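You operate a simulated robot arm through the tools that you are given. There is no shell and no other tool.

The job below is to be done with a simulated robot arm. You get a single attempt, and the scene is never put back.

Task
Count the weights on the top of the blue bench, then put as many of the brass corners from the top of the blue bench on the grey notepad. Then open the black-handled drawer. The order counts.

The check looks at the end state, three seconds after you hand in, the way a careful person would. Anything else that was tipped, shoved, dropped, spilled or broken makes it a failure.

Robot
A 6-joint arm with a fingered hand on a trunk, on a base that moves. Base frame: it is fixed to the floor where the robot stands at the start and does not move with it; the origin is under the middle of the robot, x ahead of it, y to its left, z up; the surface under the hand at the start is at about z = 0.76. Lengths are in m, angles in rad, forces in N, time in s.
With the tool pointing down near the work surface it reaches from about 0.48 to 0.94 m from the robot's upright axis, wherever it stands. Its first joint turns from -2.897 to 2.897 rad. Places, roughly: black-handled drawer [5.6, -6.6, 0.7]. Payload 5 kg.
The tool frame sits at the grasp point between the pads (the TCP): z along the fingers, y along the line on which they close. The tips reach 0.043 m beyond it. The gripper opens to 0.144 m; its body begins 0.05 m behind the TCP. The gripper is a hand of 5 fingers: y runs from the thumb to the fingers, the wrist lies at [-0.021, -0.133, -0.233] in the tool frame, and closing takes about 1.5 s.
Orientation is told as [roll, pitch, yaw] about the base's x, y, z axes, in that order, counted from this pose: with the fingers straight down and the wrist toward the robot, the tool's x, y and z point along [0, 1, 0], [1, 0, 0] and [0, 0, -1] of the base frame.

Tools
- The arm moves only by the tool jog_arm. Its argument "increments" is a list of rows, each a list of 7 numbers: the turn, a rotation vector about the tool's x, y, z in rad, then the shift along the tool's x, y, z in mm, then the gripper command, from -1 (fully open) to 1 (shut), values between in proportion. In form: [[wx, wy, wz, dx, dy, dz, grip], ...]. A call has 1 to 20 rows; each row shifts and turns the commanded pose from where the row before left it, along the tool's axes as they then stand. A row lasts 0.2 s, in which the tool goes at most 0.05 m and 0.15 rad; a call with a longer step from one row to the next is refused whole, and so is a gripper value outside its range. Where a pose cannot be reached the arm comes as near as it can. A force on the tool above 40 N (or 10 N above the force at the start of the call, whichever is more), or a blocked arm, ends the call early, and 0.2 s more pass. The fingers move at their own pace (about 0.072 m/s each) and stop on an object; they squeeze with about 23 N. The grip force told is the motor's: it shows also when the fingers shut on nothing. Time passes only in rows, and 0.2 s behind the last, so rows that do not move let the fingers close. It gives the time, the measured TCP pose, the force on the tool (base axes), the opening and the grip force at its end, in the units of the frame above (readings bear some noise), with the torque about the TCP (base axes, N m) and any sound that the robot's microphone picked up.
- Cameras (640 x 400 px; columns grow to the right, rows downward): "scene" is now at [0.014, 0.1358, 1.4191]; the picture's right is [-0.23, -0.97, 0.00], its down [-0.73, 0.17, -0.66] and it looks along [0.64, -0.15, -0.75] (base axes); focal length 279 px, centre (320, 200). "wrist" rides on the gripper at [0.086, -0.109, -0.168] in the tool frame; the picture's right is [-0.80, 0.28, -0.53], its down [-0.54, -0.73, 0.42] and it looks along [-0.27, 0.63, 0.73] (tool axes); focal length 275 px, centre (320, 200). There is no depth. A picture from a camera that has moved, and an enlarged one, comes with that camera's place and axes in the base frame and with its lens.
- get_image(camera): a new picture of that camera. No time passes.
- slide_trunk(by): slides the trunk up (or, below 0, down) by that many m; the arm and the scene camera ride with it, the base frame stays. It gives what a move gives, with no picture.
- base_move(legs): drives the robot by 1 to 6 legs, each [ahead, left, turn to the left] in m, m and rad, along the robot's own axes; the way and the turn of a leg run together, so that a leg with both is an arc; at most 1.5 m and 3.142 rad a leg. The arm and the cameras ride along, it lands a little off, and it stops where it bumps. It gives what a move gives.
- preshape(shape): the hand has 5 fingers and takes this shape, open, in about a second: jaw (thumb against the fingers, like two jaws); tri (thumb and two fingers); tip (a fingertip pinch); poke (one finger out to press); point (the index stretched); flat (the hand flat); cup (the hand cupped); fist (a fist). The gripper value then closes the fingers along that shape, each until it touches; the sizes above hold for jaw. It gives what a move gives, with no picture.
- turn_head(pan, tilt): turns the head with the scene camera to pan (to the left, within 2.705 rad either way) and tilt (down, from -0.506 to 1.204), counted from straight ahead of the robot. It gives what a move gives.
- inspect(camera, box): a new picture of the part [left, top, right, bottom] of that camera's present view, enlarged. No time passes.
- sign_off(): hands the job in; it is judged then, once.

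Places have to be worked out from the pictures, the camera data and where the tool is seen. Open the gripper and draw the arm clear of the work before you hand the job in, unless the task says otherwise.

The tools are called as name(argument=value, ...) on one line, values as JSON. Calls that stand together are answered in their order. jog_arm: Moves the arm, as the interface text tells. Its arguments: {"type":"object","properties":{"increments":{"type":"array","items":{"type":"array","items":{"type":"number"}}}},"required":["increments"]} The other tools are called the same way: slide_trunk (by) moves the trunk up or down; preshape (shape) gives the hand a shape; base_move (legs) drives the base; turn_head (pan, tilt) turns the head that bears the scene camera; get_image (camera) takes a picture; inspect (camera, box) takes an enlarged picture of a part of a camera's view; sign_off () hands the job in.

At the start:

```text
t: 0.0
tool_pos: [0.5307, -0.0917, 1.013]
tcp_rot: [0.001, 0.0, -0.002]
force: [1.1, 0.2, -0.3]
torque: [-0.03, 0.0, 0.03]
finger_gap: 0.1435
grasp_force: 0.1
shape: jaw
trunk travel left (down, up): [-0.35, 0.24]
robot x, y, heading: [0.001, -0.0026, 0.001]
head pan, tilt (commanded): [-0.229, 0.853]
```

scene: 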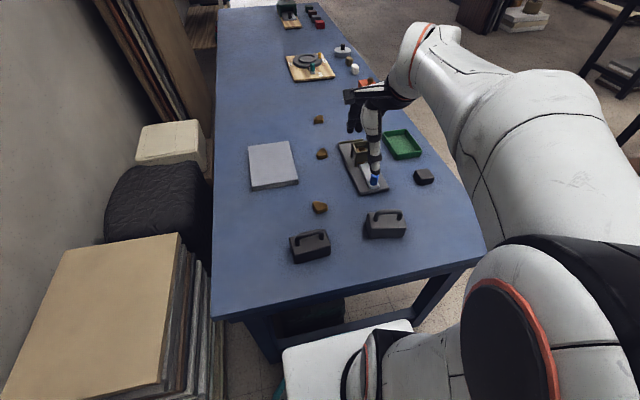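
wrist: 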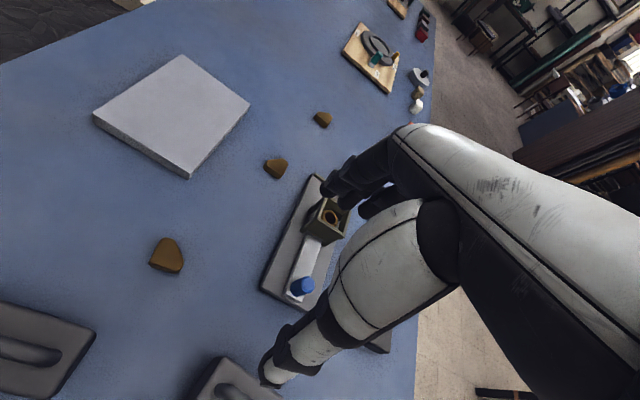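

The scene shows a blue bench with several objects; two dark blocks with handles look like weights. I'll zoom in on different parts of the bench to identify everything.

inspect(camera="scene", box=[210, 90, 450, 280])

inspect(camera="scene", box=[210, 0, 390, 110])

inspect(camera="wrist", box=[320, 0, 460, 120])

inspect(camera="scene", box=[200, 200, 500, 400])

```text
2.11 times, centred on (330, 185) of scene
camera zoom: at [0.014, 0.1358, 1.4191], right [-0.23, -0.97, 0.0], down [-0.73, 0.17, -0.66], along [0.64, -0.15, -0.75], focal length 587 px, centre (299, 232)
```

zoom: 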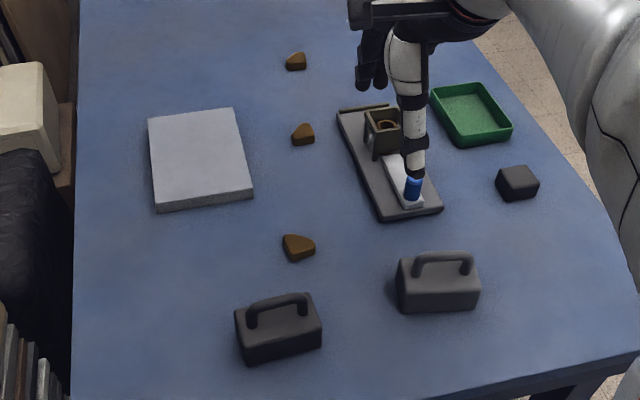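

```text
3.56 times, centred on (300, 55) of scene
camera zoom: at [0.014, 0.1358, 1.4191], right [-0.23, -0.97, 0.0], down [-0.73, 0.17, -0.66], along [0.64, -0.15, -0.75], focal length 991 px, centre (391, 716)
```

zoom: 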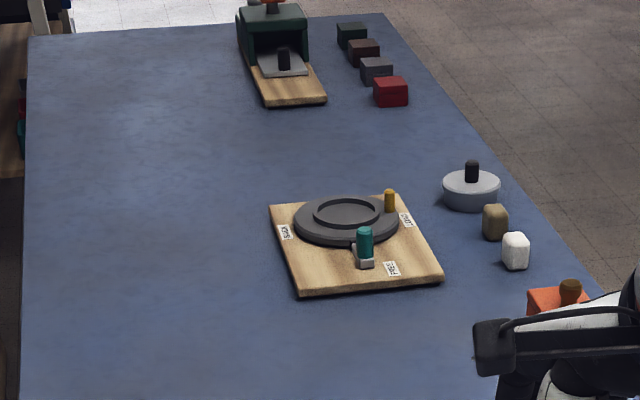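

```text
3.33 times, centred on (390, 60) of wrist
camera zoom: at [0.4217, -0.0064, 1.1811], right [0.28, -0.8, 0.53], down [-0.73, -0.54, -0.42], along [0.63, -0.27, -0.73], focal length 918 px, centre (87, 667)
```

zoom: 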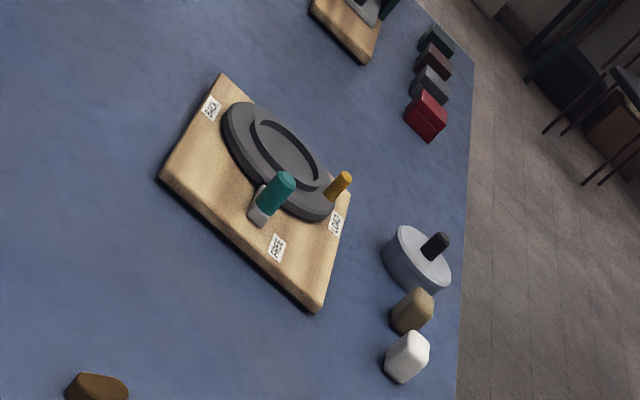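

```text
2.00 times, centred on (350, 300) of scene
camera zoom: at [0.014, 0.1358, 1.4191], right [-0.23, -0.97, 0.0], down [-0.73, 0.17, -0.66], along [0.64, -0.15, -0.75], focal length 558 px, centre (260, 0)
```

zoom: 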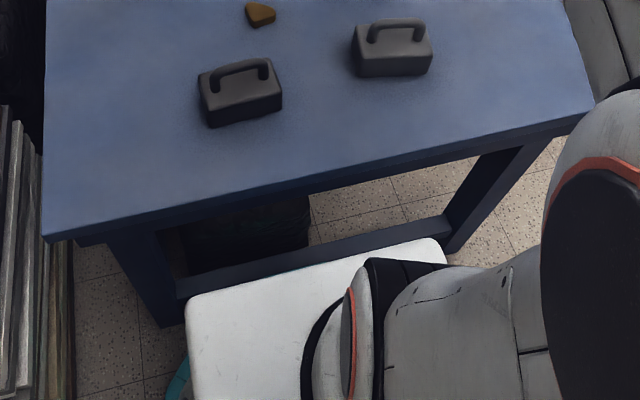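

So far I see two handled dark weights and three brass corners, but the arm hides part of the bench. I'll tilt the head up and look around to see the far end and the room.

turn_head(pan=-0.2, tilt=0.4)

get_image(camera="scene")

inspect(camera="scene", box=[220, 80, 420, 220])

turn_head(pan=-1.2, tilt=0.3)

get_image(camera="scene")

```text
t: 0.9
tool_pos: [0.5295, -0.0922, 1.0122]
tcp_rot: [-0.001, 0.0, -0.001]
force: [0.2, 0.1, 0.4]
torque: [0.03, 0.01, -0.03]
finger_gap: 0.1436
grasp_force: 0.2
shape: jaw
trunk travel left (down, up): [-0.35, 0.24]
robot x, y, heading: [0.0, -0.0027, 0.002]
head pan, tilt (commanded): [-0.201, 0.4]
```

```text
taken
camera scene: at [0.0288, 0.1351, 1.4584], right [-0.2, -0.98, 0.0], down [-0.38, 0.08, -0.92], along [0.9, -0.18, -0.39], focal length 279 px, centre (320, 200)
```

scene: 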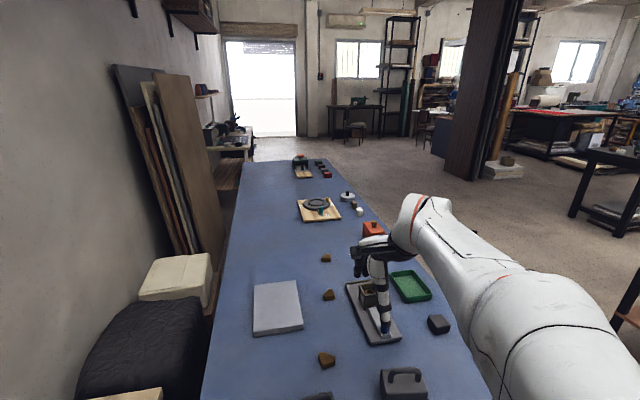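

```text
2.86 times, centred on (320, 150) of scene
camera zoom: at [0.0288, 0.1351, 1.4584], right [-0.2, -0.98, 0.0], down [-0.38, 0.08, -0.92], along [0.9, -0.18, -0.39], focal length 797 px, centre (320, 343)
```

zoom: 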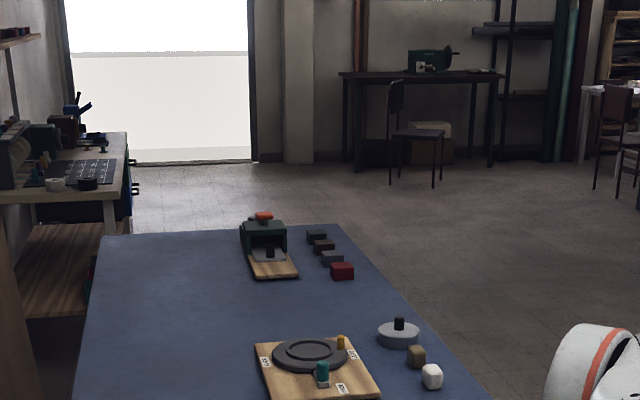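

```text
t: 2.2
tool_pos: [0.531, -0.0918, 1.013]
tcp_rot: [0.0, 0.002, 0.0]
force: [-0.3, -0.3, -0.1]
torque: [-0.01, -0.03, -0.01]
finger_gap: 0.1434
grasp_force: 0.0
shape: jaw
trunk travel left (down, up): [-0.35, 0.24]
robot x, y, heading: [0.0019, -0.001, -0.001]
head pan, tilt (commanded): [-1.201, 0.3]
```

```text
taken
camera scene: at [-0.0281, 0.0665, 1.4678], right [-0.93, -0.36, 0.0], down [-0.11, 0.28, -0.96], along [0.35, -0.89, -0.3], focal length 279 px, centre (320, 200)
```

scene: 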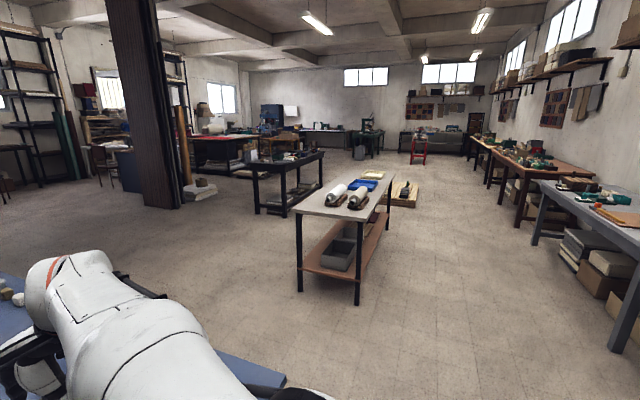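

The room is large; the drawer should lie near pixel (223,140) here. I'll zoom in there and also survey other directions.

inspect(camera="scene", box=[160, 90, 340, 210])

inspect(camera="scene", box=[240, 130, 420, 310])

turn_head(pan=0.6, tilt=0.6)

get_image(camera="scene")

turn_head(pan=-2.2, tilt=0.6)

get_image(camera="scene")

```text
3.33 times, centred on (250, 150) of scene
camera zoom: at [-0.0281, 0.0665, 1.4678], right [-0.93, -0.36, 0.0], down [-0.11, 0.28, -0.96], along [0.35, -0.89, -0.3], focal length 930 px, centre (553, 367)
```

zoom: 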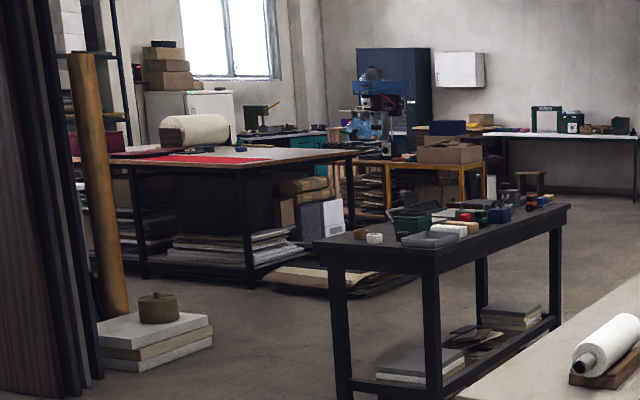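

```text
2.22 times, centred on (330, 220) of scene
camera zoom: at [-0.0281, 0.0665, 1.4678], right [-0.93, -0.36, 0.0], down [-0.11, 0.28, -0.96], along [0.35, -0.89, -0.3], focal length 620 px, centre (298, 156)
```

zoom: 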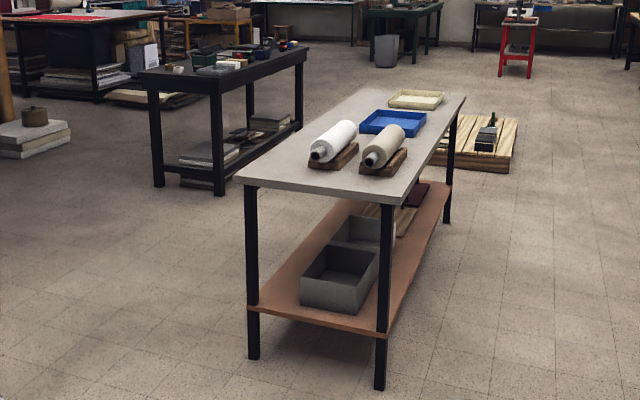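

```text
t: 4.0
tool_pos: [0.5316, -0.0935, 1.0112]
tcp_rot: [-0.001, 0.0, 0.0]
force: [0.4, -0.6, -0.3]
torque: [0.01, 0.01, -0.03]
finger_gap: 0.1436
grasp_force: 0.1
shape: jaw
trunk travel left (down, up): [-0.35, 0.24]
robot x, y, heading: [0.0026, -0.0036, 0.002]
head pan, tilt (commanded): [0.6, 0.6]
```

```text
taken
camera scene: at [0.011, 0.2034, 1.4403], right [0.56, -0.83, 0.0], down [-0.47, -0.32, -0.83], along [0.68, 0.47, -0.56], focal length 279 px, centre (320, 200)
```

scene: 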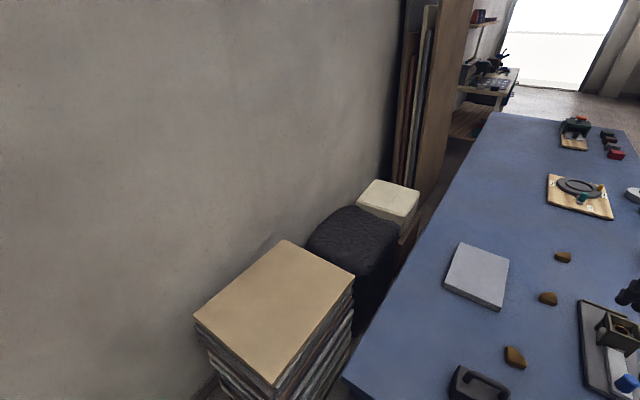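

```text
t: 6.4
tool_pos: [0.5304, -0.0923, 1.0111]
tcp_rot: [0.0, -0.001, 0.0]
force: [0.7, -0.3, -0.2]
torque: [-0.02, 0.0, -0.04]
finger_gap: 0.1438
grasp_force: 0.0
shape: jaw
trunk travel left (down, up): [-0.35, 0.24]
robot x, y, heading: [-0.0007, -0.0008, -0.002]
head pan, tilt (commanded): [-2.201, 0.6]
```

```text
taken
camera scene: at [-0.114, 0.0821, 1.4403], right [-0.81, 0.59, 0.0], down [0.33, 0.46, -0.83], along [-0.49, -0.67, -0.56], focal length 279 px, centre (320, 200)
```

scene: 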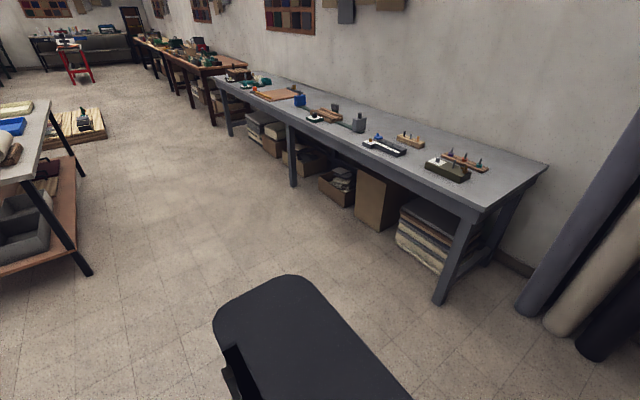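

I'll point the head back at the bench and zoom in tightly on each candidate object (handled blocks, the disc with knob, the grey block, the far row).

turn_head(pan=-0.25, tilt=0.7)

get_image(camera="scene")

inspect(camera="scene", box=[280, 250, 460, 370])

inspect(camera="scene", box=[300, 60, 420, 140])

inspect(camera="scene", box=[260, 20, 350, 90])

inspect(camera="scene", box=[240, 150, 460, 290])

```text
t: 8.3
tool_pos: [0.5322, -0.0916, 1.0122]
tcp_rot: [0.0, 0.001, 0.001]
force: [-0.1, -0.2, 0.3]
torque: [-0.02, 0.0, -0.03]
finger_gap: 0.1437
grasp_force: 0.1
shape: jaw
trunk travel left (down, up): [-0.35, 0.24]
robot x, y, heading: [0.0003, -0.0012, -0.0]
head pan, tilt (commanded): [-0.25, 0.7]
```

```text
taken
camera scene: at [0.0203, 0.1325, 1.4317], right [-0.25, -0.97, 0.0], down [-0.62, 0.16, -0.76], along [0.74, -0.19, -0.64], focal length 279 px, centre (320, 200)
```

scene: 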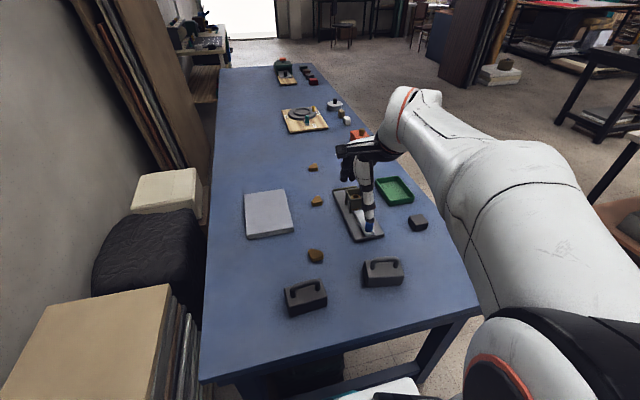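

```text
3.33 times, centred on (370, 310) of scene
camera zoom: at [0.0203, 0.1325, 1.4317], right [-0.25, -0.97, 0.0], down [-0.62, 0.16, -0.76], along [0.74, -0.19, -0.64], focal length 930 px, centre (153, -167)
```

zoom: 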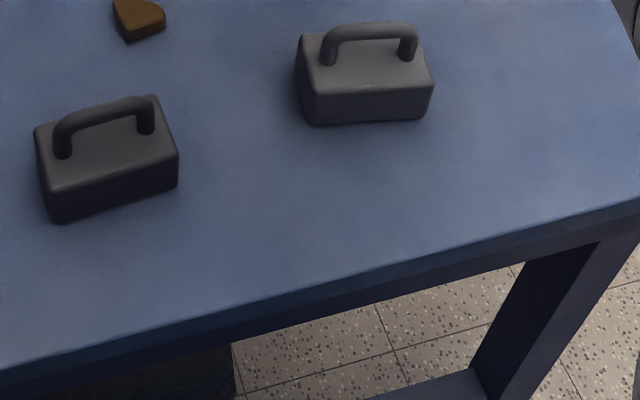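

```text
5.00 times, centred on (360, 100) of scene
camera zoom: at [0.0203, 0.1325, 1.4317], right [-0.25, -0.97, 0.0], down [-0.62, 0.16, -0.76], along [0.74, -0.19, -0.64], focal length 1394 px, centre (120, 700)
```

zoom: 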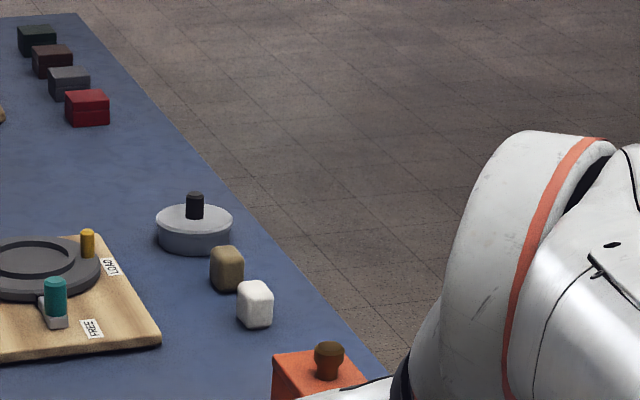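

```text
5.71 times, centred on (305, 55) of scene
camera zoom: at [0.0203, 0.1325, 1.4317], right [-0.25, -0.97, 0.0], down [-0.62, 0.16, -0.76], along [0.74, -0.19, -0.64], focal length 1593 px, centre (406, 1029)
```

zoom: 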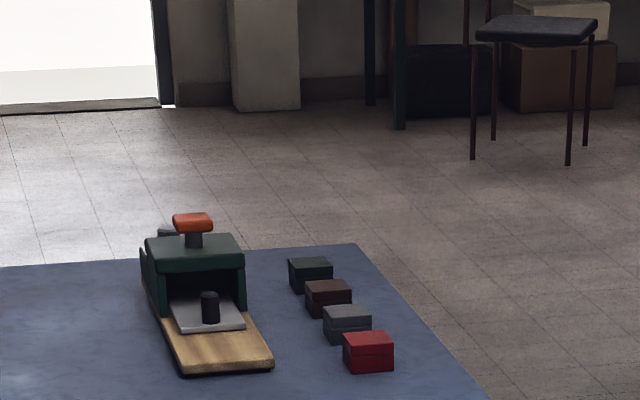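

```text
2.86 times, centred on (350, 220) of scene
camera zoom: at [0.0203, 0.1325, 1.4317], right [-0.25, -0.97, 0.0], down [-0.62, 0.16, -0.76], along [0.74, -0.19, -0.64], focal length 797 px, centre (234, 143)
```

zoom: 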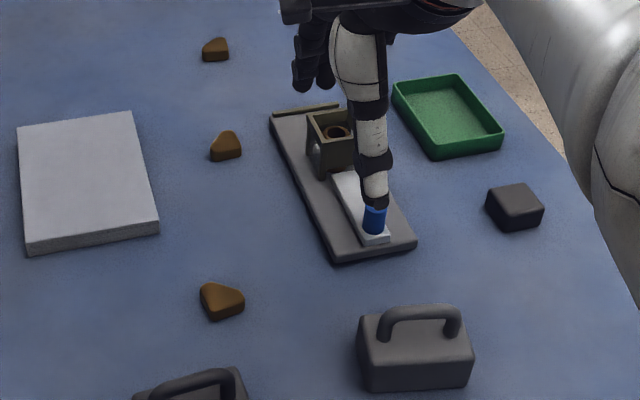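

Two handled weights are clear, but I must rule out anything hidden behind the far punch and behind the arm. I'll raise the trunk for a higher view and shift the arm to the left.

slide_trunk(by=0.24)

get_image(camera="scene")

inspect(camera="scene", box=[260, 40, 350, 110])

inspect(camera="scene", box=[320, 100, 460, 200])

get_image(camera="wrist")

```text
t: 10.8
tool_pos: [0.5292, -0.0918, 1.2521]
tcp_rot: [0.0, -0.001, 0.002]
force: [-0.6, 0.1, -0.1]
torque: [-0.04, 0.0, -0.01]
finger_gap: 0.1435
grasp_force: 0.0
shape: jaw
trunk travel left (down, up): [-0.59, 0.0]
robot x, y, heading: [-0.0001, -0.0005, -0.002]
head pan, tilt (commanded): [-0.25, 0.7]
```

```text
taken
camera scene: at [0.0204, 0.1326, 1.6716], right [-0.25, -0.97, 0.0], down [-0.62, 0.16, -0.76], along [0.74, -0.19, -0.64], focal length 279 px, centre (320, 200)
```

scene: 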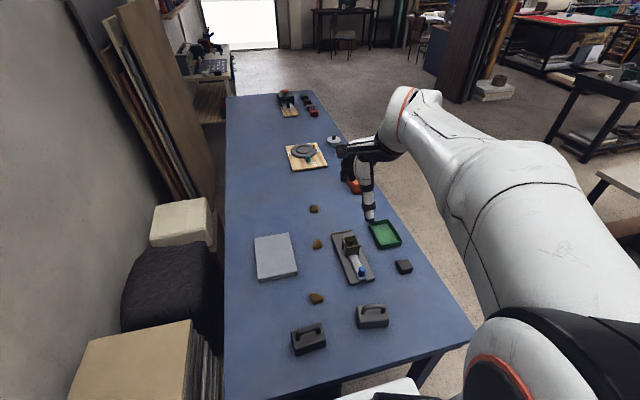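

```text
5.71 times, centred on (305, 75) of scene
camera zoom: at [0.0204, 0.1326, 1.6716], right [-0.25, -0.97, 0.0], down [-0.62, 0.16, -0.76], along [0.74, -0.19, -0.64], focal length 1593 px, centre (406, 914)
```

zoom: 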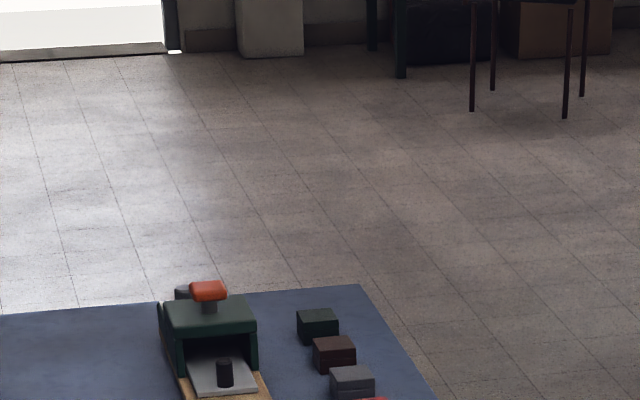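

```text
4.00 times, centred on (390, 150) of scene
camera zoom: at [0.0204, 0.1326, 1.6716], right [-0.25, -0.97, 0.0], down [-0.62, 0.16, -0.76], along [0.74, -0.19, -0.64], focal length 1115 px, centre (40, 400)
```

zoom: 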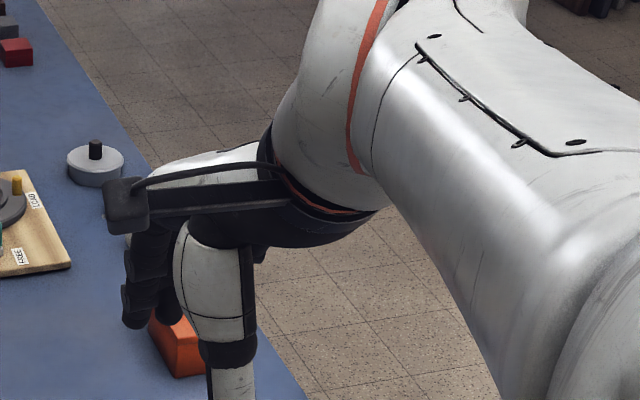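

```text
taken
camera wrist: at [0.4218, -0.0064, 1.4211], right [0.28, -0.8, 0.53], down [-0.73, -0.54, -0.42], along [0.63, -0.27, -0.73], focal length 275 px, centre (320, 200)
```

wrist: 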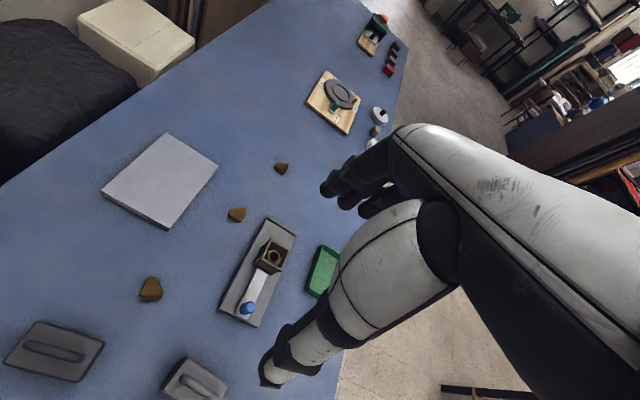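

The higher view confirms two handled weights, with nothing else hidden near the arm except parts along the edge. Now I'll zoom in on the corners, notepad and surrounding items to measure them.

inspect(camera="scene", box=[295, 280, 345, 312])

inspect(camera="scene", box=[295, 228, 345, 260])

inspect(camera="scene", box=[240, 220, 400, 360])

inspect(camera="wrist", box=[90, 130, 290, 330])

```text
12.50 times, centred on (320, 296) of scene
camera zoom: at [0.0204, 0.1326, 1.6716], right [-0.25, -0.97, 0.0], down [-0.62, 0.16, -0.76], along [0.74, -0.19, -0.64], focal length 3486 px, centre (320, -1000)
```

zoom: 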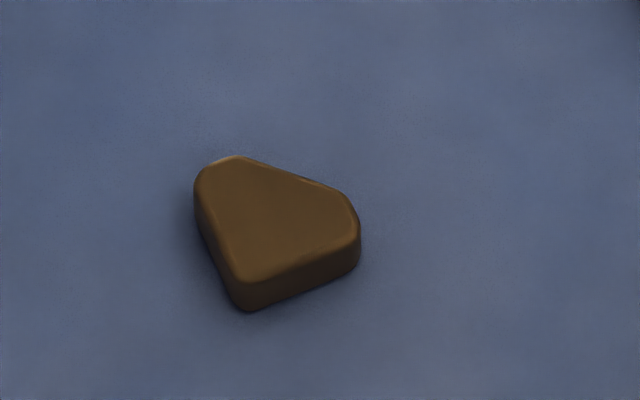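

```text
12.50 times, centred on (320, 244) of scene
camera zoom: at [0.0204, 0.1326, 1.6716], right [-0.25, -0.97, 0.0], down [-0.62, 0.16, -0.76], along [0.74, -0.19, -0.64], focal length 3486 px, centre (320, -350)
```

zoom: 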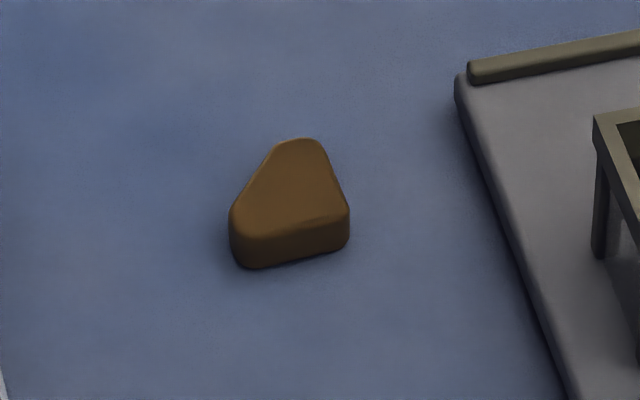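

```text
2.86 times, centred on (320, 290) of scene
camera zoom: at [0.0204, 0.1326, 1.6716], right [-0.25, -0.97, 0.0], down [-0.62, 0.16, -0.76], along [0.74, -0.19, -0.64], focal length 797 px, centre (320, -57)
```

zoom: 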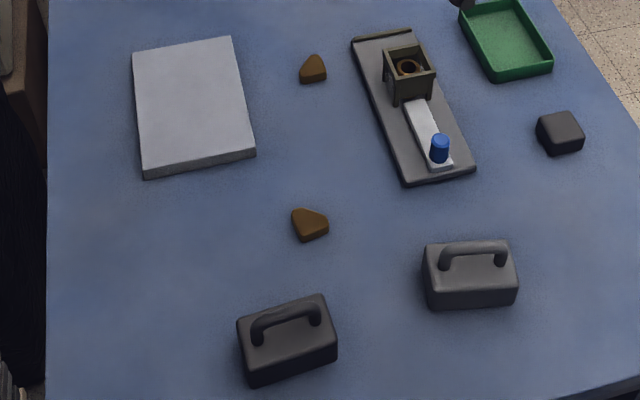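

```text
2.00 times, centred on (190, 230) of wrist
camera zoom: at [0.4218, -0.0064, 1.4211], right [0.28, -0.8, 0.53], down [-0.73, -0.54, -0.42], along [0.63, -0.27, -0.73], focal length 551 px, centre (580, 140)
```

zoom: 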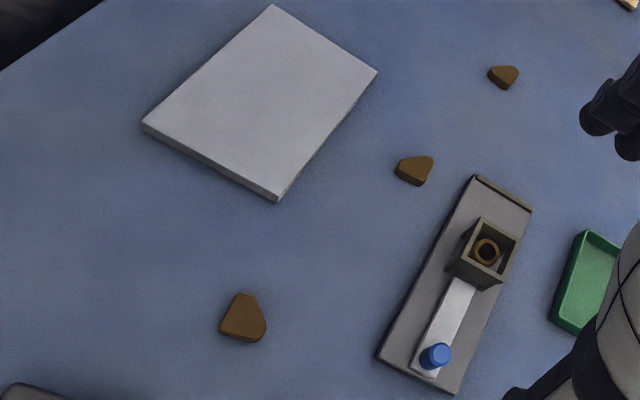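

Measured: near corner is a rounded triangle centred about (0.54, 0.015), second about (0.778, -0.052), each roughly 16 mm tall; notepad spans x 0.66–0.87, y 0.06–0.21. I'll bring the trunk back down, then hover over the near corner with yaw about +0.35 so the hand passes between the weights.

slide_trunk(by=-0.24)

jog_arm(increments=[[0, 0, 0, 36.7, 4.6, 20, -1], [0, 0, 0, 36.7, 4.6, 20, -1], [0, 0, 0, 36.7, 4.6, 20, -1], [0, 0, -0.118, 0, 0, 0, -1], [0, 0, -0.118, 0, 0, 0, -1], [0, 0, -0.118, 0, 0, 0, -1], [0, 0, 0, 0, 0, 0, -1]])

get_image(camera="scene")

get_image(camera="wrist")

```text
t: 13.3
tool_pos: [0.5307, -0.0921, 1.0127]
tcp_rot: [0.001, 0.001, 0.001]
force: [-0.6, 1.0, -0.2]
torque: [-0.01, 0.01, -0.02]
finger_gap: 0.1434
grasp_force: 0.1
shape: jaw
trunk travel left (down, up): [-0.35, 0.24]
robot x, y, heading: [0.0014, -0.0002, 0.002]
head pan, tilt (commanded): [-0.25, 0.7]
```

```text
t: 14.9
tool_pos: [0.5446, 0.0179, 0.9523]
tcp_rot: [-0.001, 0.0, 0.354]
force: [0.0, 0.1, -0.3]
torque: [0.02, 0.0, 0.02]
finger_gap: 0.1435
grasp_force: 0.0
shape: jaw
trunk travel left (down, up): [-0.35, 0.24]
robot x, y, heading: [0.0014, 0.0006, 0.004]
head pan, tilt (commanded): [-0.25, 0.7]
```

```text
taken
camera scene: at [0.0205, 0.1325, 1.4317], right [-0.25, -0.97, 0.0], down [-0.62, 0.16, -0.76], along [0.74, -0.19, -0.64], focal length 279 px, centre (320, 200)
```

scene: 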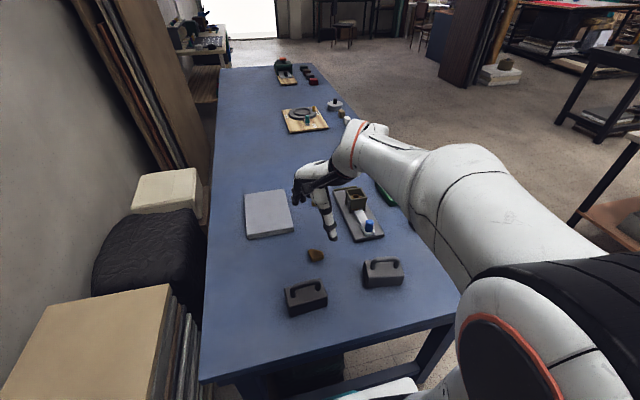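

```text
taken
camera wrist: at [0.4122, 0.0608, 1.1211], right [0.54, -0.65, 0.53], down [-0.49, -0.76, -0.42], along [0.68, -0.03, -0.73], focal length 275 px, centre (320, 200)
```

wrist: 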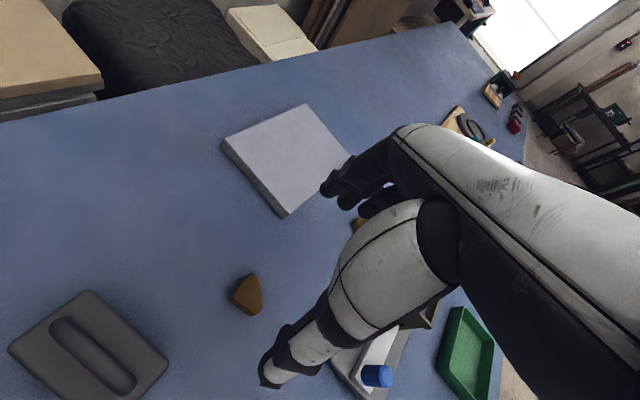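

The hand is above the near corner with yaw 0.354. I'll close the fingers partly in the air to see where the fingertips lie relative to the TCP.

jog_arm(increments=[[0, 0, 0, 0, 0, 0, 0.15], [0, 0, 0, 0, 0, 0, 0.15], [0, 0, 0, 0, 0, 0, 0.15], [0, 0, 0, 0, 0, 0, 0.15], [0, 0, 0, 0, 0, 0, 0.15]])

inspect(camera="scene", box=[270, 150, 380, 270])

get_image(camera="wrist")

```text
t: 16.1
tool_pos: [0.5445, 0.018, 0.953]
tcp_rot: [0.002, 0.0, 0.354]
force: [-0.1, -1.0, -0.1]
torque: [-0.01, -0.01, -0.03]
finger_gap: 0.0614
grasp_force: 0.1
shape: jaw
trunk travel left (down, up): [-0.35, 0.24]
robot x, y, heading: [-0.003, -0.001, -0.002]
head pan, tilt (commanded): [-0.25, 0.7]
```

```text
3.33 times, centred on (325, 210) of scene
camera zoom: at [0.0204, 0.1326, 1.4317], right [-0.25, -0.97, 0.0], down [-0.62, 0.16, -0.76], along [0.74, -0.19, -0.64], focal length 930 px, centre (303, 167)
```

zoom: 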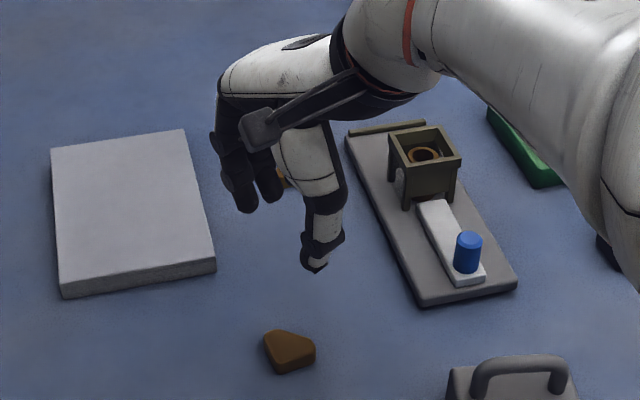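

```text
taken
camera wrist: at [0.4121, 0.061, 1.1212], right [0.54, -0.65, 0.53], down [-0.49, -0.76, -0.42], along [0.68, -0.03, -0.73], focal length 275 px, centre (320, 200)
```

wrist: 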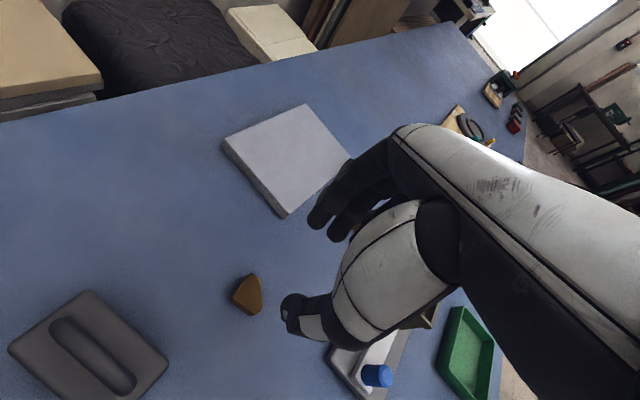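

Fingertips match the model (tips about 43 mm below the TCP, gap 61 mm). I'll descend to a z of about 0.83 and check alignment before going lower.

jog_arm(increments=[[0, 0, 0, 0, 0, 40, 0.15], [0, 0, 0, 0, 0, 40, 0.15], [0, 0, 0, 0, 0, 30, 0.15], [0, 0, 0, 0, 0, 10, 0.15], [0, 0, 0, 0, 0, 0, 0.15]])

inspect(camera="scene", box=[270, 200, 370, 290])

get_image(camera="wrist")

```text
t: 17.3
tool_pos: [0.5449, 0.0168, 0.8331]
tcp_rot: [0.0, 0.0, 0.356]
force: [0.1, -0.1, -0.6]
torque: [-0.02, -0.02, 0.0]
finger_gap: 0.0618
grasp_force: 0.0
shape: jaw
trunk travel left (down, up): [-0.35, 0.24]
robot x, y, heading: [0.0016, -0.0024, -0.004]
head pan, tilt (commanded): [-0.25, 0.7]
```

```text
4.44 times, centred on (320, 245) of scene
camera zoom: at [0.0204, 0.1326, 1.4317], right [-0.25, -0.97, 0.0], down [-0.62, 0.16, -0.76], along [0.74, -0.19, -0.64], focal length 1239 px, centre (320, 0)
```

zoom: 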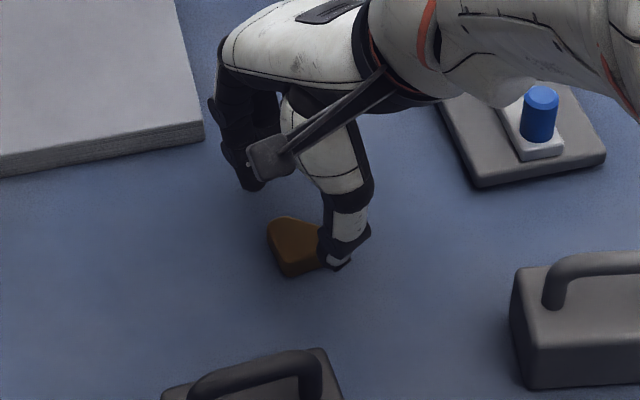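

```text
taken
camera wrist: at [0.4125, 0.0603, 1.0017], right [0.54, -0.65, 0.53], down [-0.49, -0.76, -0.42], along [0.68, -0.03, -0.73], focal length 275 px, centre (320, 200)
```

wrist: 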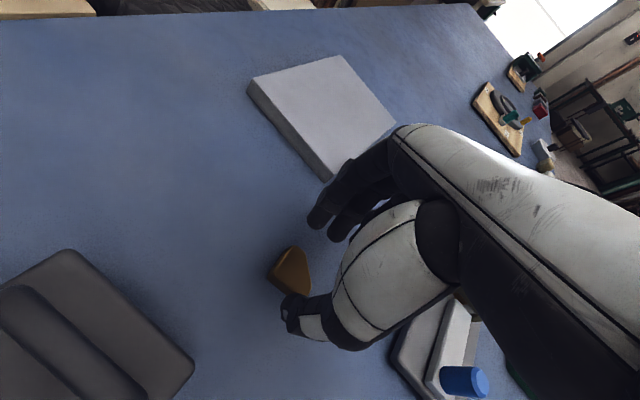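

The corner sits between thumb and fingers; I'll zoom the wrist view to refine the lateral alignment.

inspect(camera="wrist", box=[230, 180, 390, 340])

inspect(camera="scene", box=[300, 230, 350, 270])

```text
2.50 times, centred on (310, 260) of wrist
camera zoom: at [0.4125, 0.0603, 1.0017], right [0.54, -0.65, 0.53], down [-0.49, -0.76, -0.42], along [0.68, -0.03, -0.73], focal length 688 px, centre (345, 50)
```

zoom: 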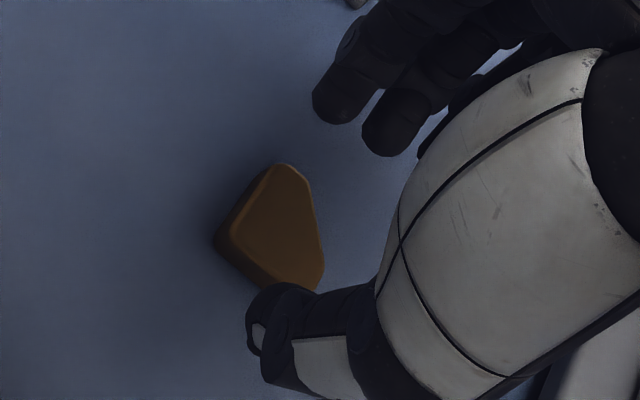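

```text
10.00 times, centred on (325, 250) of scene
camera zoom: at [0.0204, 0.1326, 1.4317], right [-0.25, -0.97, 0.0], down [-0.62, 0.16, -0.76], along [0.74, -0.19, -0.64], focal length 2788 px, centre (270, -300)
```

zoom: 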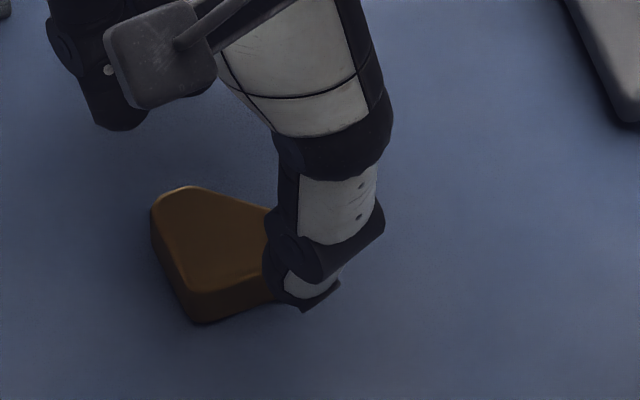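

In the tool frame the triangle is well centred along the closing line, but the middle finger would press on the slanted side. I'll rise and try the "tip" pinch shape to see whether it uses only thumb and index.

jog_arm(increments=[[0, 0, 0, 0, 0, -40, 0.15], [0, 0, 0, 0, 0, -40, 0.15], [0, 0, 0, 0, 0, -20, 0.15]])

preshape(shape="tip")

inspect(camera="scene", box=[260, 160, 380, 260])

get_image(camera="wrist")

```text
t: 18.1
tool_pos: [0.5434, 0.0177, 0.931]
tcp_rot: [0.001, 0.0, 0.353]
force: [0.0, -0.1, -0.5]
torque: [-0.02, 0.03, 0.03]
finger_gap: 0.0615
grasp_force: 0.1
shape: jaw
trunk travel left (down, up): [-0.35, 0.24]
robot x, y, heading: [0.0019, -0.0009, 0.001]
head pan, tilt (commanded): [-0.25, 0.7]
```

```text
t: 19.0
tool_pos: [0.5424, 0.0173, 0.9303]
tcp_rot: [0.0, 0.0, 0.354]
force: [-0.1, 0.3, -0.1]
torque: [0.0, 0.02, 0.03]
finger_gap: 0.144
grasp_force: 0.0
shape: tip
trunk travel left (down, up): [-0.35, 0.24]
robot x, y, heading: [0.0005, 0.0006, -0.003]
head pan, tilt (commanded): [-0.25, 0.7]
```

```text
4.00 times, centred on (320, 210) of scene
camera zoom: at [0.0204, 0.1326, 1.4317], right [-0.25, -0.97, 0.0], down [-0.62, 0.16, -0.76], along [0.74, -0.19, -0.64], focal length 1115 px, centre (320, 160)
```

zoom: 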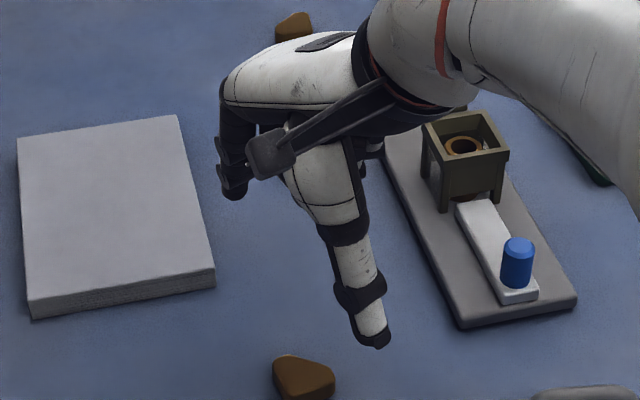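

```text
taken
camera wrist: at [0.4119, 0.0605, 1.0996], right [0.54, -0.65, 0.53], down [-0.49, -0.76, -0.42], along [0.68, -0.03, -0.73], focal length 275 px, centre (320, 200)
```

wrist: 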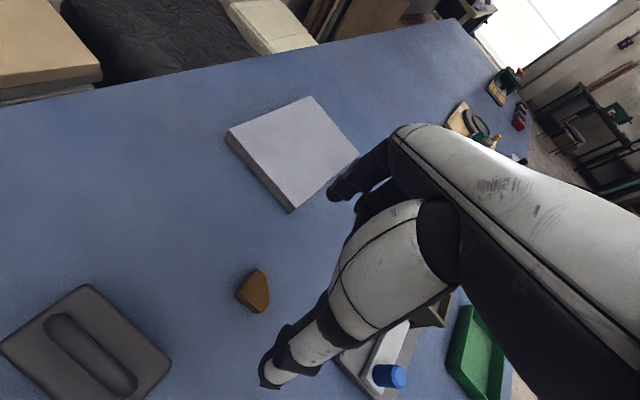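

The "tip" shape leaves just index and thumb out. I'll close it to the same opening and see where the two tips sit.

jog_arm(increments=[[0, 0, 0, 0, 0, 0, 0.15], [0, 0, 0, 0, 0, 0, 0.15], [0, 0, 0, 0, 0, 0, 0.15], [0, 0, 0, 0, 0, 0, 0.15], [0, 0, 0, 0, 0, 0, 0.15], [0, 0, 0, 0, 0, 0, 0.15]])

inspect(camera="scene", box=[260, 160, 380, 260])

inspect(camera="wrist", box=[230, 150, 430, 350])

```text
t: 20.4
tool_pos: [0.5434, 0.0171, 0.9303]
tcp_rot: [0.001, 0.001, 0.354]
force: [1.0, 0.0, 0.5]
torque: [0.0, -0.01, -0.01]
finger_gap: 0.0622
grasp_force: 0.0
shape: tip
trunk travel left (down, up): [-0.35, 0.24]
robot x, y, heading: [-0.0021, 0.001, -0.004]
head pan, tilt (commanded): [-0.25, 0.7]
```

```text
4.00 times, centred on (320, 210) of scene
camera zoom: at [0.0204, 0.1326, 1.4317], right [-0.25, -0.97, 0.0], down [-0.62, 0.16, -0.76], along [0.74, -0.19, -0.64], focal length 1115 px, centre (320, 160)
```

zoom: 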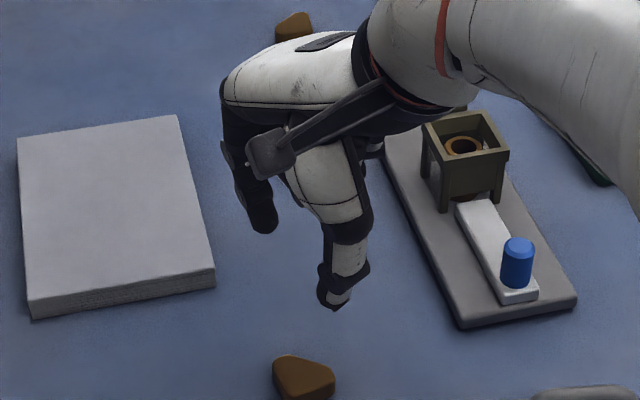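

```text
2.00 times, centred on (330, 250) of wrist
camera zoom: at [0.4119, 0.0605, 1.0997], right [0.54, -0.65, 0.53], down [-0.49, -0.76, -0.42], along [0.68, -0.03, -0.73], focal length 551 px, centre (300, 100)
```

zoom: 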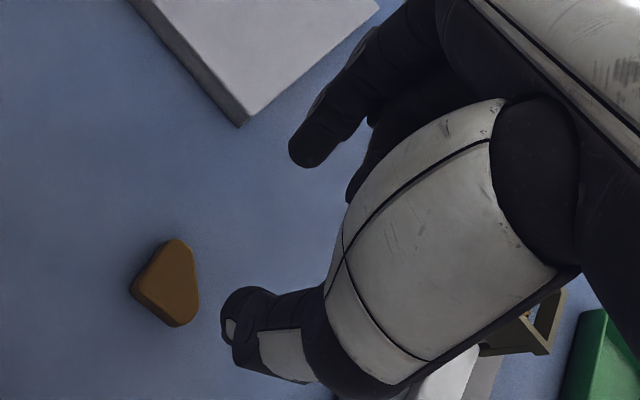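

The tip pinch keeps the same TCP, with only thumb and index at about x = -3 mm in the tool frame. I'll shift 8 mm sideways so the pinch line passes through the triangle's far vertex, yaw slightly, and descend to z about 0.815.

jog_arm(increments=[[0, 0, 0, 8, 3, 0, 0.15], [0, 0, -0.07, 0, 0, 0, 0.15], [0, 0, 0, 0, 0, 40, 0.15], [0, 0, 0, 0, 0, 40, 0.15], [0, 0, 0, 0, 0, 25, 0.15], [0, 0, 0, 0, 0, 10, 0.15], [0, 0, 0, 0, 0, 0, 0.15]])

inspect(camera="wrist", box=[230, 150, 430, 350])

inspect(camera="scene", box=[290, 215, 360, 275])

```text
t: 22.0
tool_pos: [0.5426, 0.0265, 0.818]
tcp_rot: [0.0, -0.001, 0.423]
force: [0.5, -0.7, -0.3]
torque: [0.01, 0.02, -0.01]
finger_gap: 0.0617
grasp_force: 0.1
shape: tip
trunk travel left (down, up): [-0.35, 0.24]
robot x, y, heading: [0.0023, 0.0019, 0.004]
head pan, tilt (commanded): [-0.25, 0.7]
```

```text
2.00 times, centred on (330, 250) of wrist
camera zoom: at [0.409, 0.0599, 0.9863], right [0.59, -0.61, 0.53], down [-0.44, -0.79, -0.42], along [0.68, 0.01, -0.73], focal length 551 px, centre (300, 100)
```

zoom: 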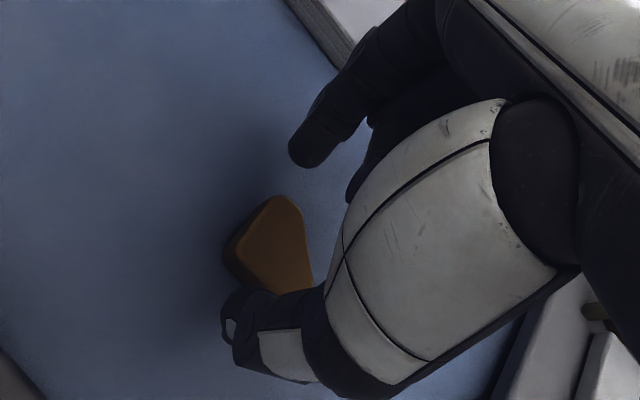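

```text
6.67 times, centred on (325, 245) of scene
camera zoom: at [0.0204, 0.1326, 1.4317], right [-0.25, -0.97, 0.0], down [-0.62, 0.16, -0.76], along [0.74, -0.19, -0.64], focal length 1859 px, centre (287, -100)
```

zoom: 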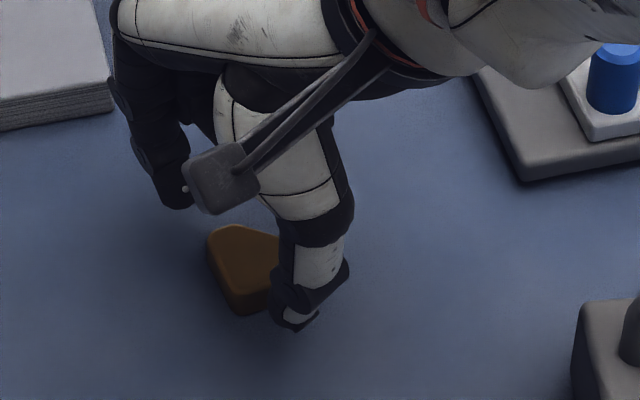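

The far vertex is now on the pinch line and the piece is centred. I'll descend the last centimetre in small steps while watching force.

jog_arm(increments=[[0, 0, 0, 0, 0, 5, 0.15], [0, 0, 0, 0, 0, 3, 0.15], [0, 0, 0, 0, 0, 2, 0.15], [0, 0, 0, 0, 0, 0, 0.15]])

inspect(camera="scene", box=[290, 215, 360, 275])

```text
t: 23.0
tool_pos: [0.5432, 0.0265, 0.8081]
tcp_rot: [-0.001, -0.001, 0.425]
force: [0.3, -0.5, -0.5]
torque: [0.0, -0.03, 0.04]
finger_gap: 0.0617
grasp_force: 0.0
shape: tip
trunk travel left (down, up): [-0.35, 0.24]
robot x, y, heading: [0.0006, -0.0022, 0.004]
head pan, tilt (commanded): [-0.25, 0.7]
```

```text
6.67 times, centred on (325, 245) of scene
camera zoom: at [0.0204, 0.1326, 1.4317], right [-0.25, -0.97, 0.0], down [-0.62, 0.16, -0.76], along [0.74, -0.19, -0.64], focal length 1859 px, centre (287, -100)
```

zoom: 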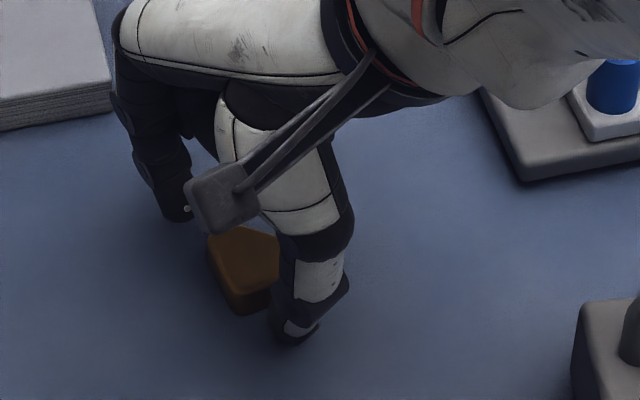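

No contact yet and the piece lies between the tips. I'll go 2.5 mm lower and close.

jog_arm(increments=[[0, 0, 0, 0, 0, 2.5, 0.15], [0, 0, 0, 0, 0, 0, 0.3], [0, 0, 0, 0, 0, 0, 0.5], [0, 0, 0, 0, 0, 0, 1], [0, 0, 0, 0, 0, 0, 1], [0, 0, 0, 0, 0, 0, 1], [0, 0, 0, 0, 0, 0, 1], [0, 0, 0, 0, 0, 0, 1]])

inspect(camera="scene", box=[290, 215, 360, 275])

inspect(camera="wrist", box=[230, 150, 430, 350])

```text
t: 24.8
tool_pos: [0.5436, 0.0261, 0.8046]
tcp_rot: [0.001, 0.0, 0.425]
force: [-0.3, -0.2, -0.3]
torque: [0.0, -0.01, 0.01]
finger_gap: 0.0361
grasp_force: 23.2
shape: tip
trunk travel left (down, up): [-0.35, 0.24]
robot x, y, heading: [0.0003, -0.0005, -0.0]
head pan, tilt (commanded): [-0.25, 0.7]
```

```text
6.67 times, centred on (325, 245) of scene
camera zoom: at [0.0204, 0.1326, 1.4317], right [-0.25, -0.97, 0.0], down [-0.62, 0.16, -0.76], along [0.74, -0.19, -0.64], focal length 1859 px, centre (287, -100)
```

zoom: 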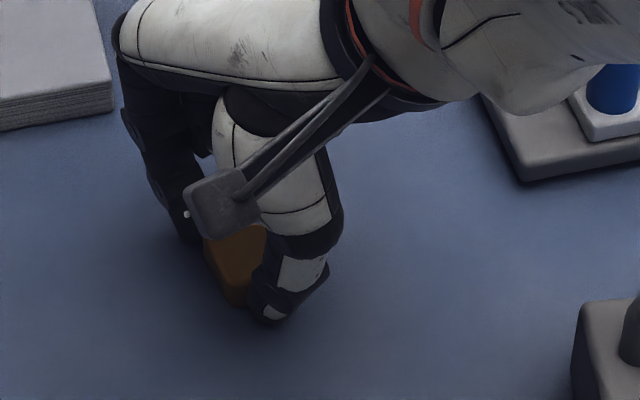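

```text
2.00 times, centred on (330, 250) of wrist
camera zoom: at [0.4097, 0.0597, 0.9735], right [0.59, -0.61, 0.53], down [-0.44, -0.79, -0.42], along [0.68, 0.01, -0.73], focal length 551 px, centre (300, 100)
```

zoom: 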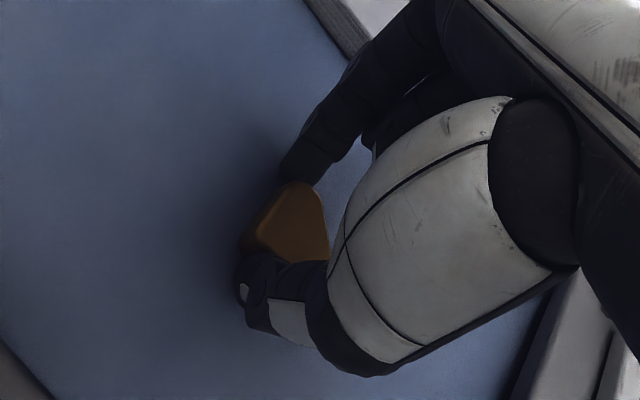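

The fingers stopped at a 36 mm gap with 23 N, so the corner is gripped. I'll lift it and check that it comes along.

jog_arm(increments=[[0, 0, 0, 0, 0, -10, 1], [0, 0, 0, 0, 0, -20, 1], [0, 0, 0, 0, 0, -30, 1], [0, 0, 0, 0, 0, -30, 1], [0, 0, 0, 0, 0, 0, 1]])

inspect(camera="scene", box=[270, 180, 360, 260])

inspect(camera="wrist", box=[230, 150, 430, 350])

```text
t: 26.0
tool_pos: [0.5441, 0.0275, 0.8961]
tcp_rot: [0.0, -0.001, 0.425]
force: [0.3, -0.6, 0.7]
torque: [0.04, -0.01, 0.03]
finger_gap: 0.036
grasp_force: 22.5
shape: tip
trunk travel left (down, up): [-0.35, 0.24]
robot x, y, heading: [-0.0008, 0.0025, 0.003]
head pan, tilt (commanded): [-0.25, 0.7]
```

```text
5.00 times, centred on (315, 220) of scene
camera zoom: at [0.0202, 0.1326, 1.4317], right [-0.25, -0.97, 0.0], down [-0.62, 0.16, -0.77], along [0.74, -0.19, -0.64], focal length 1394 px, centre (345, 100)
```

zoom: 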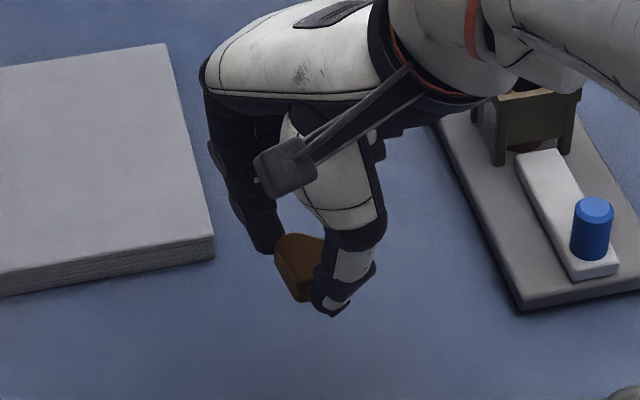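

```text
2.00 times, centred on (330, 250) of wrist
camera zoom: at [0.4099, 0.0618, 1.0644], right [0.59, -0.61, 0.53], down [-0.44, -0.79, -0.42], along [0.68, 0.01, -0.73], focal length 551 px, centre (300, 100)
```

zoom: 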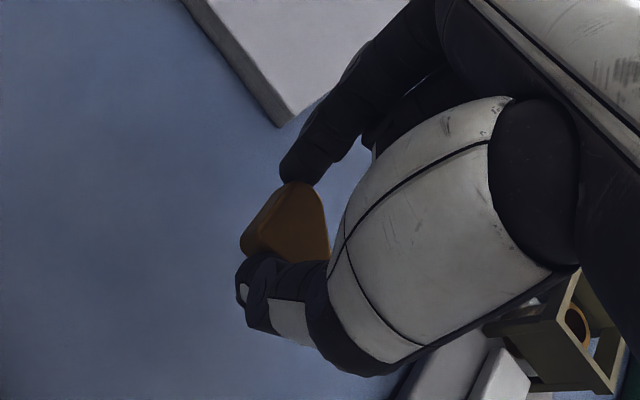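

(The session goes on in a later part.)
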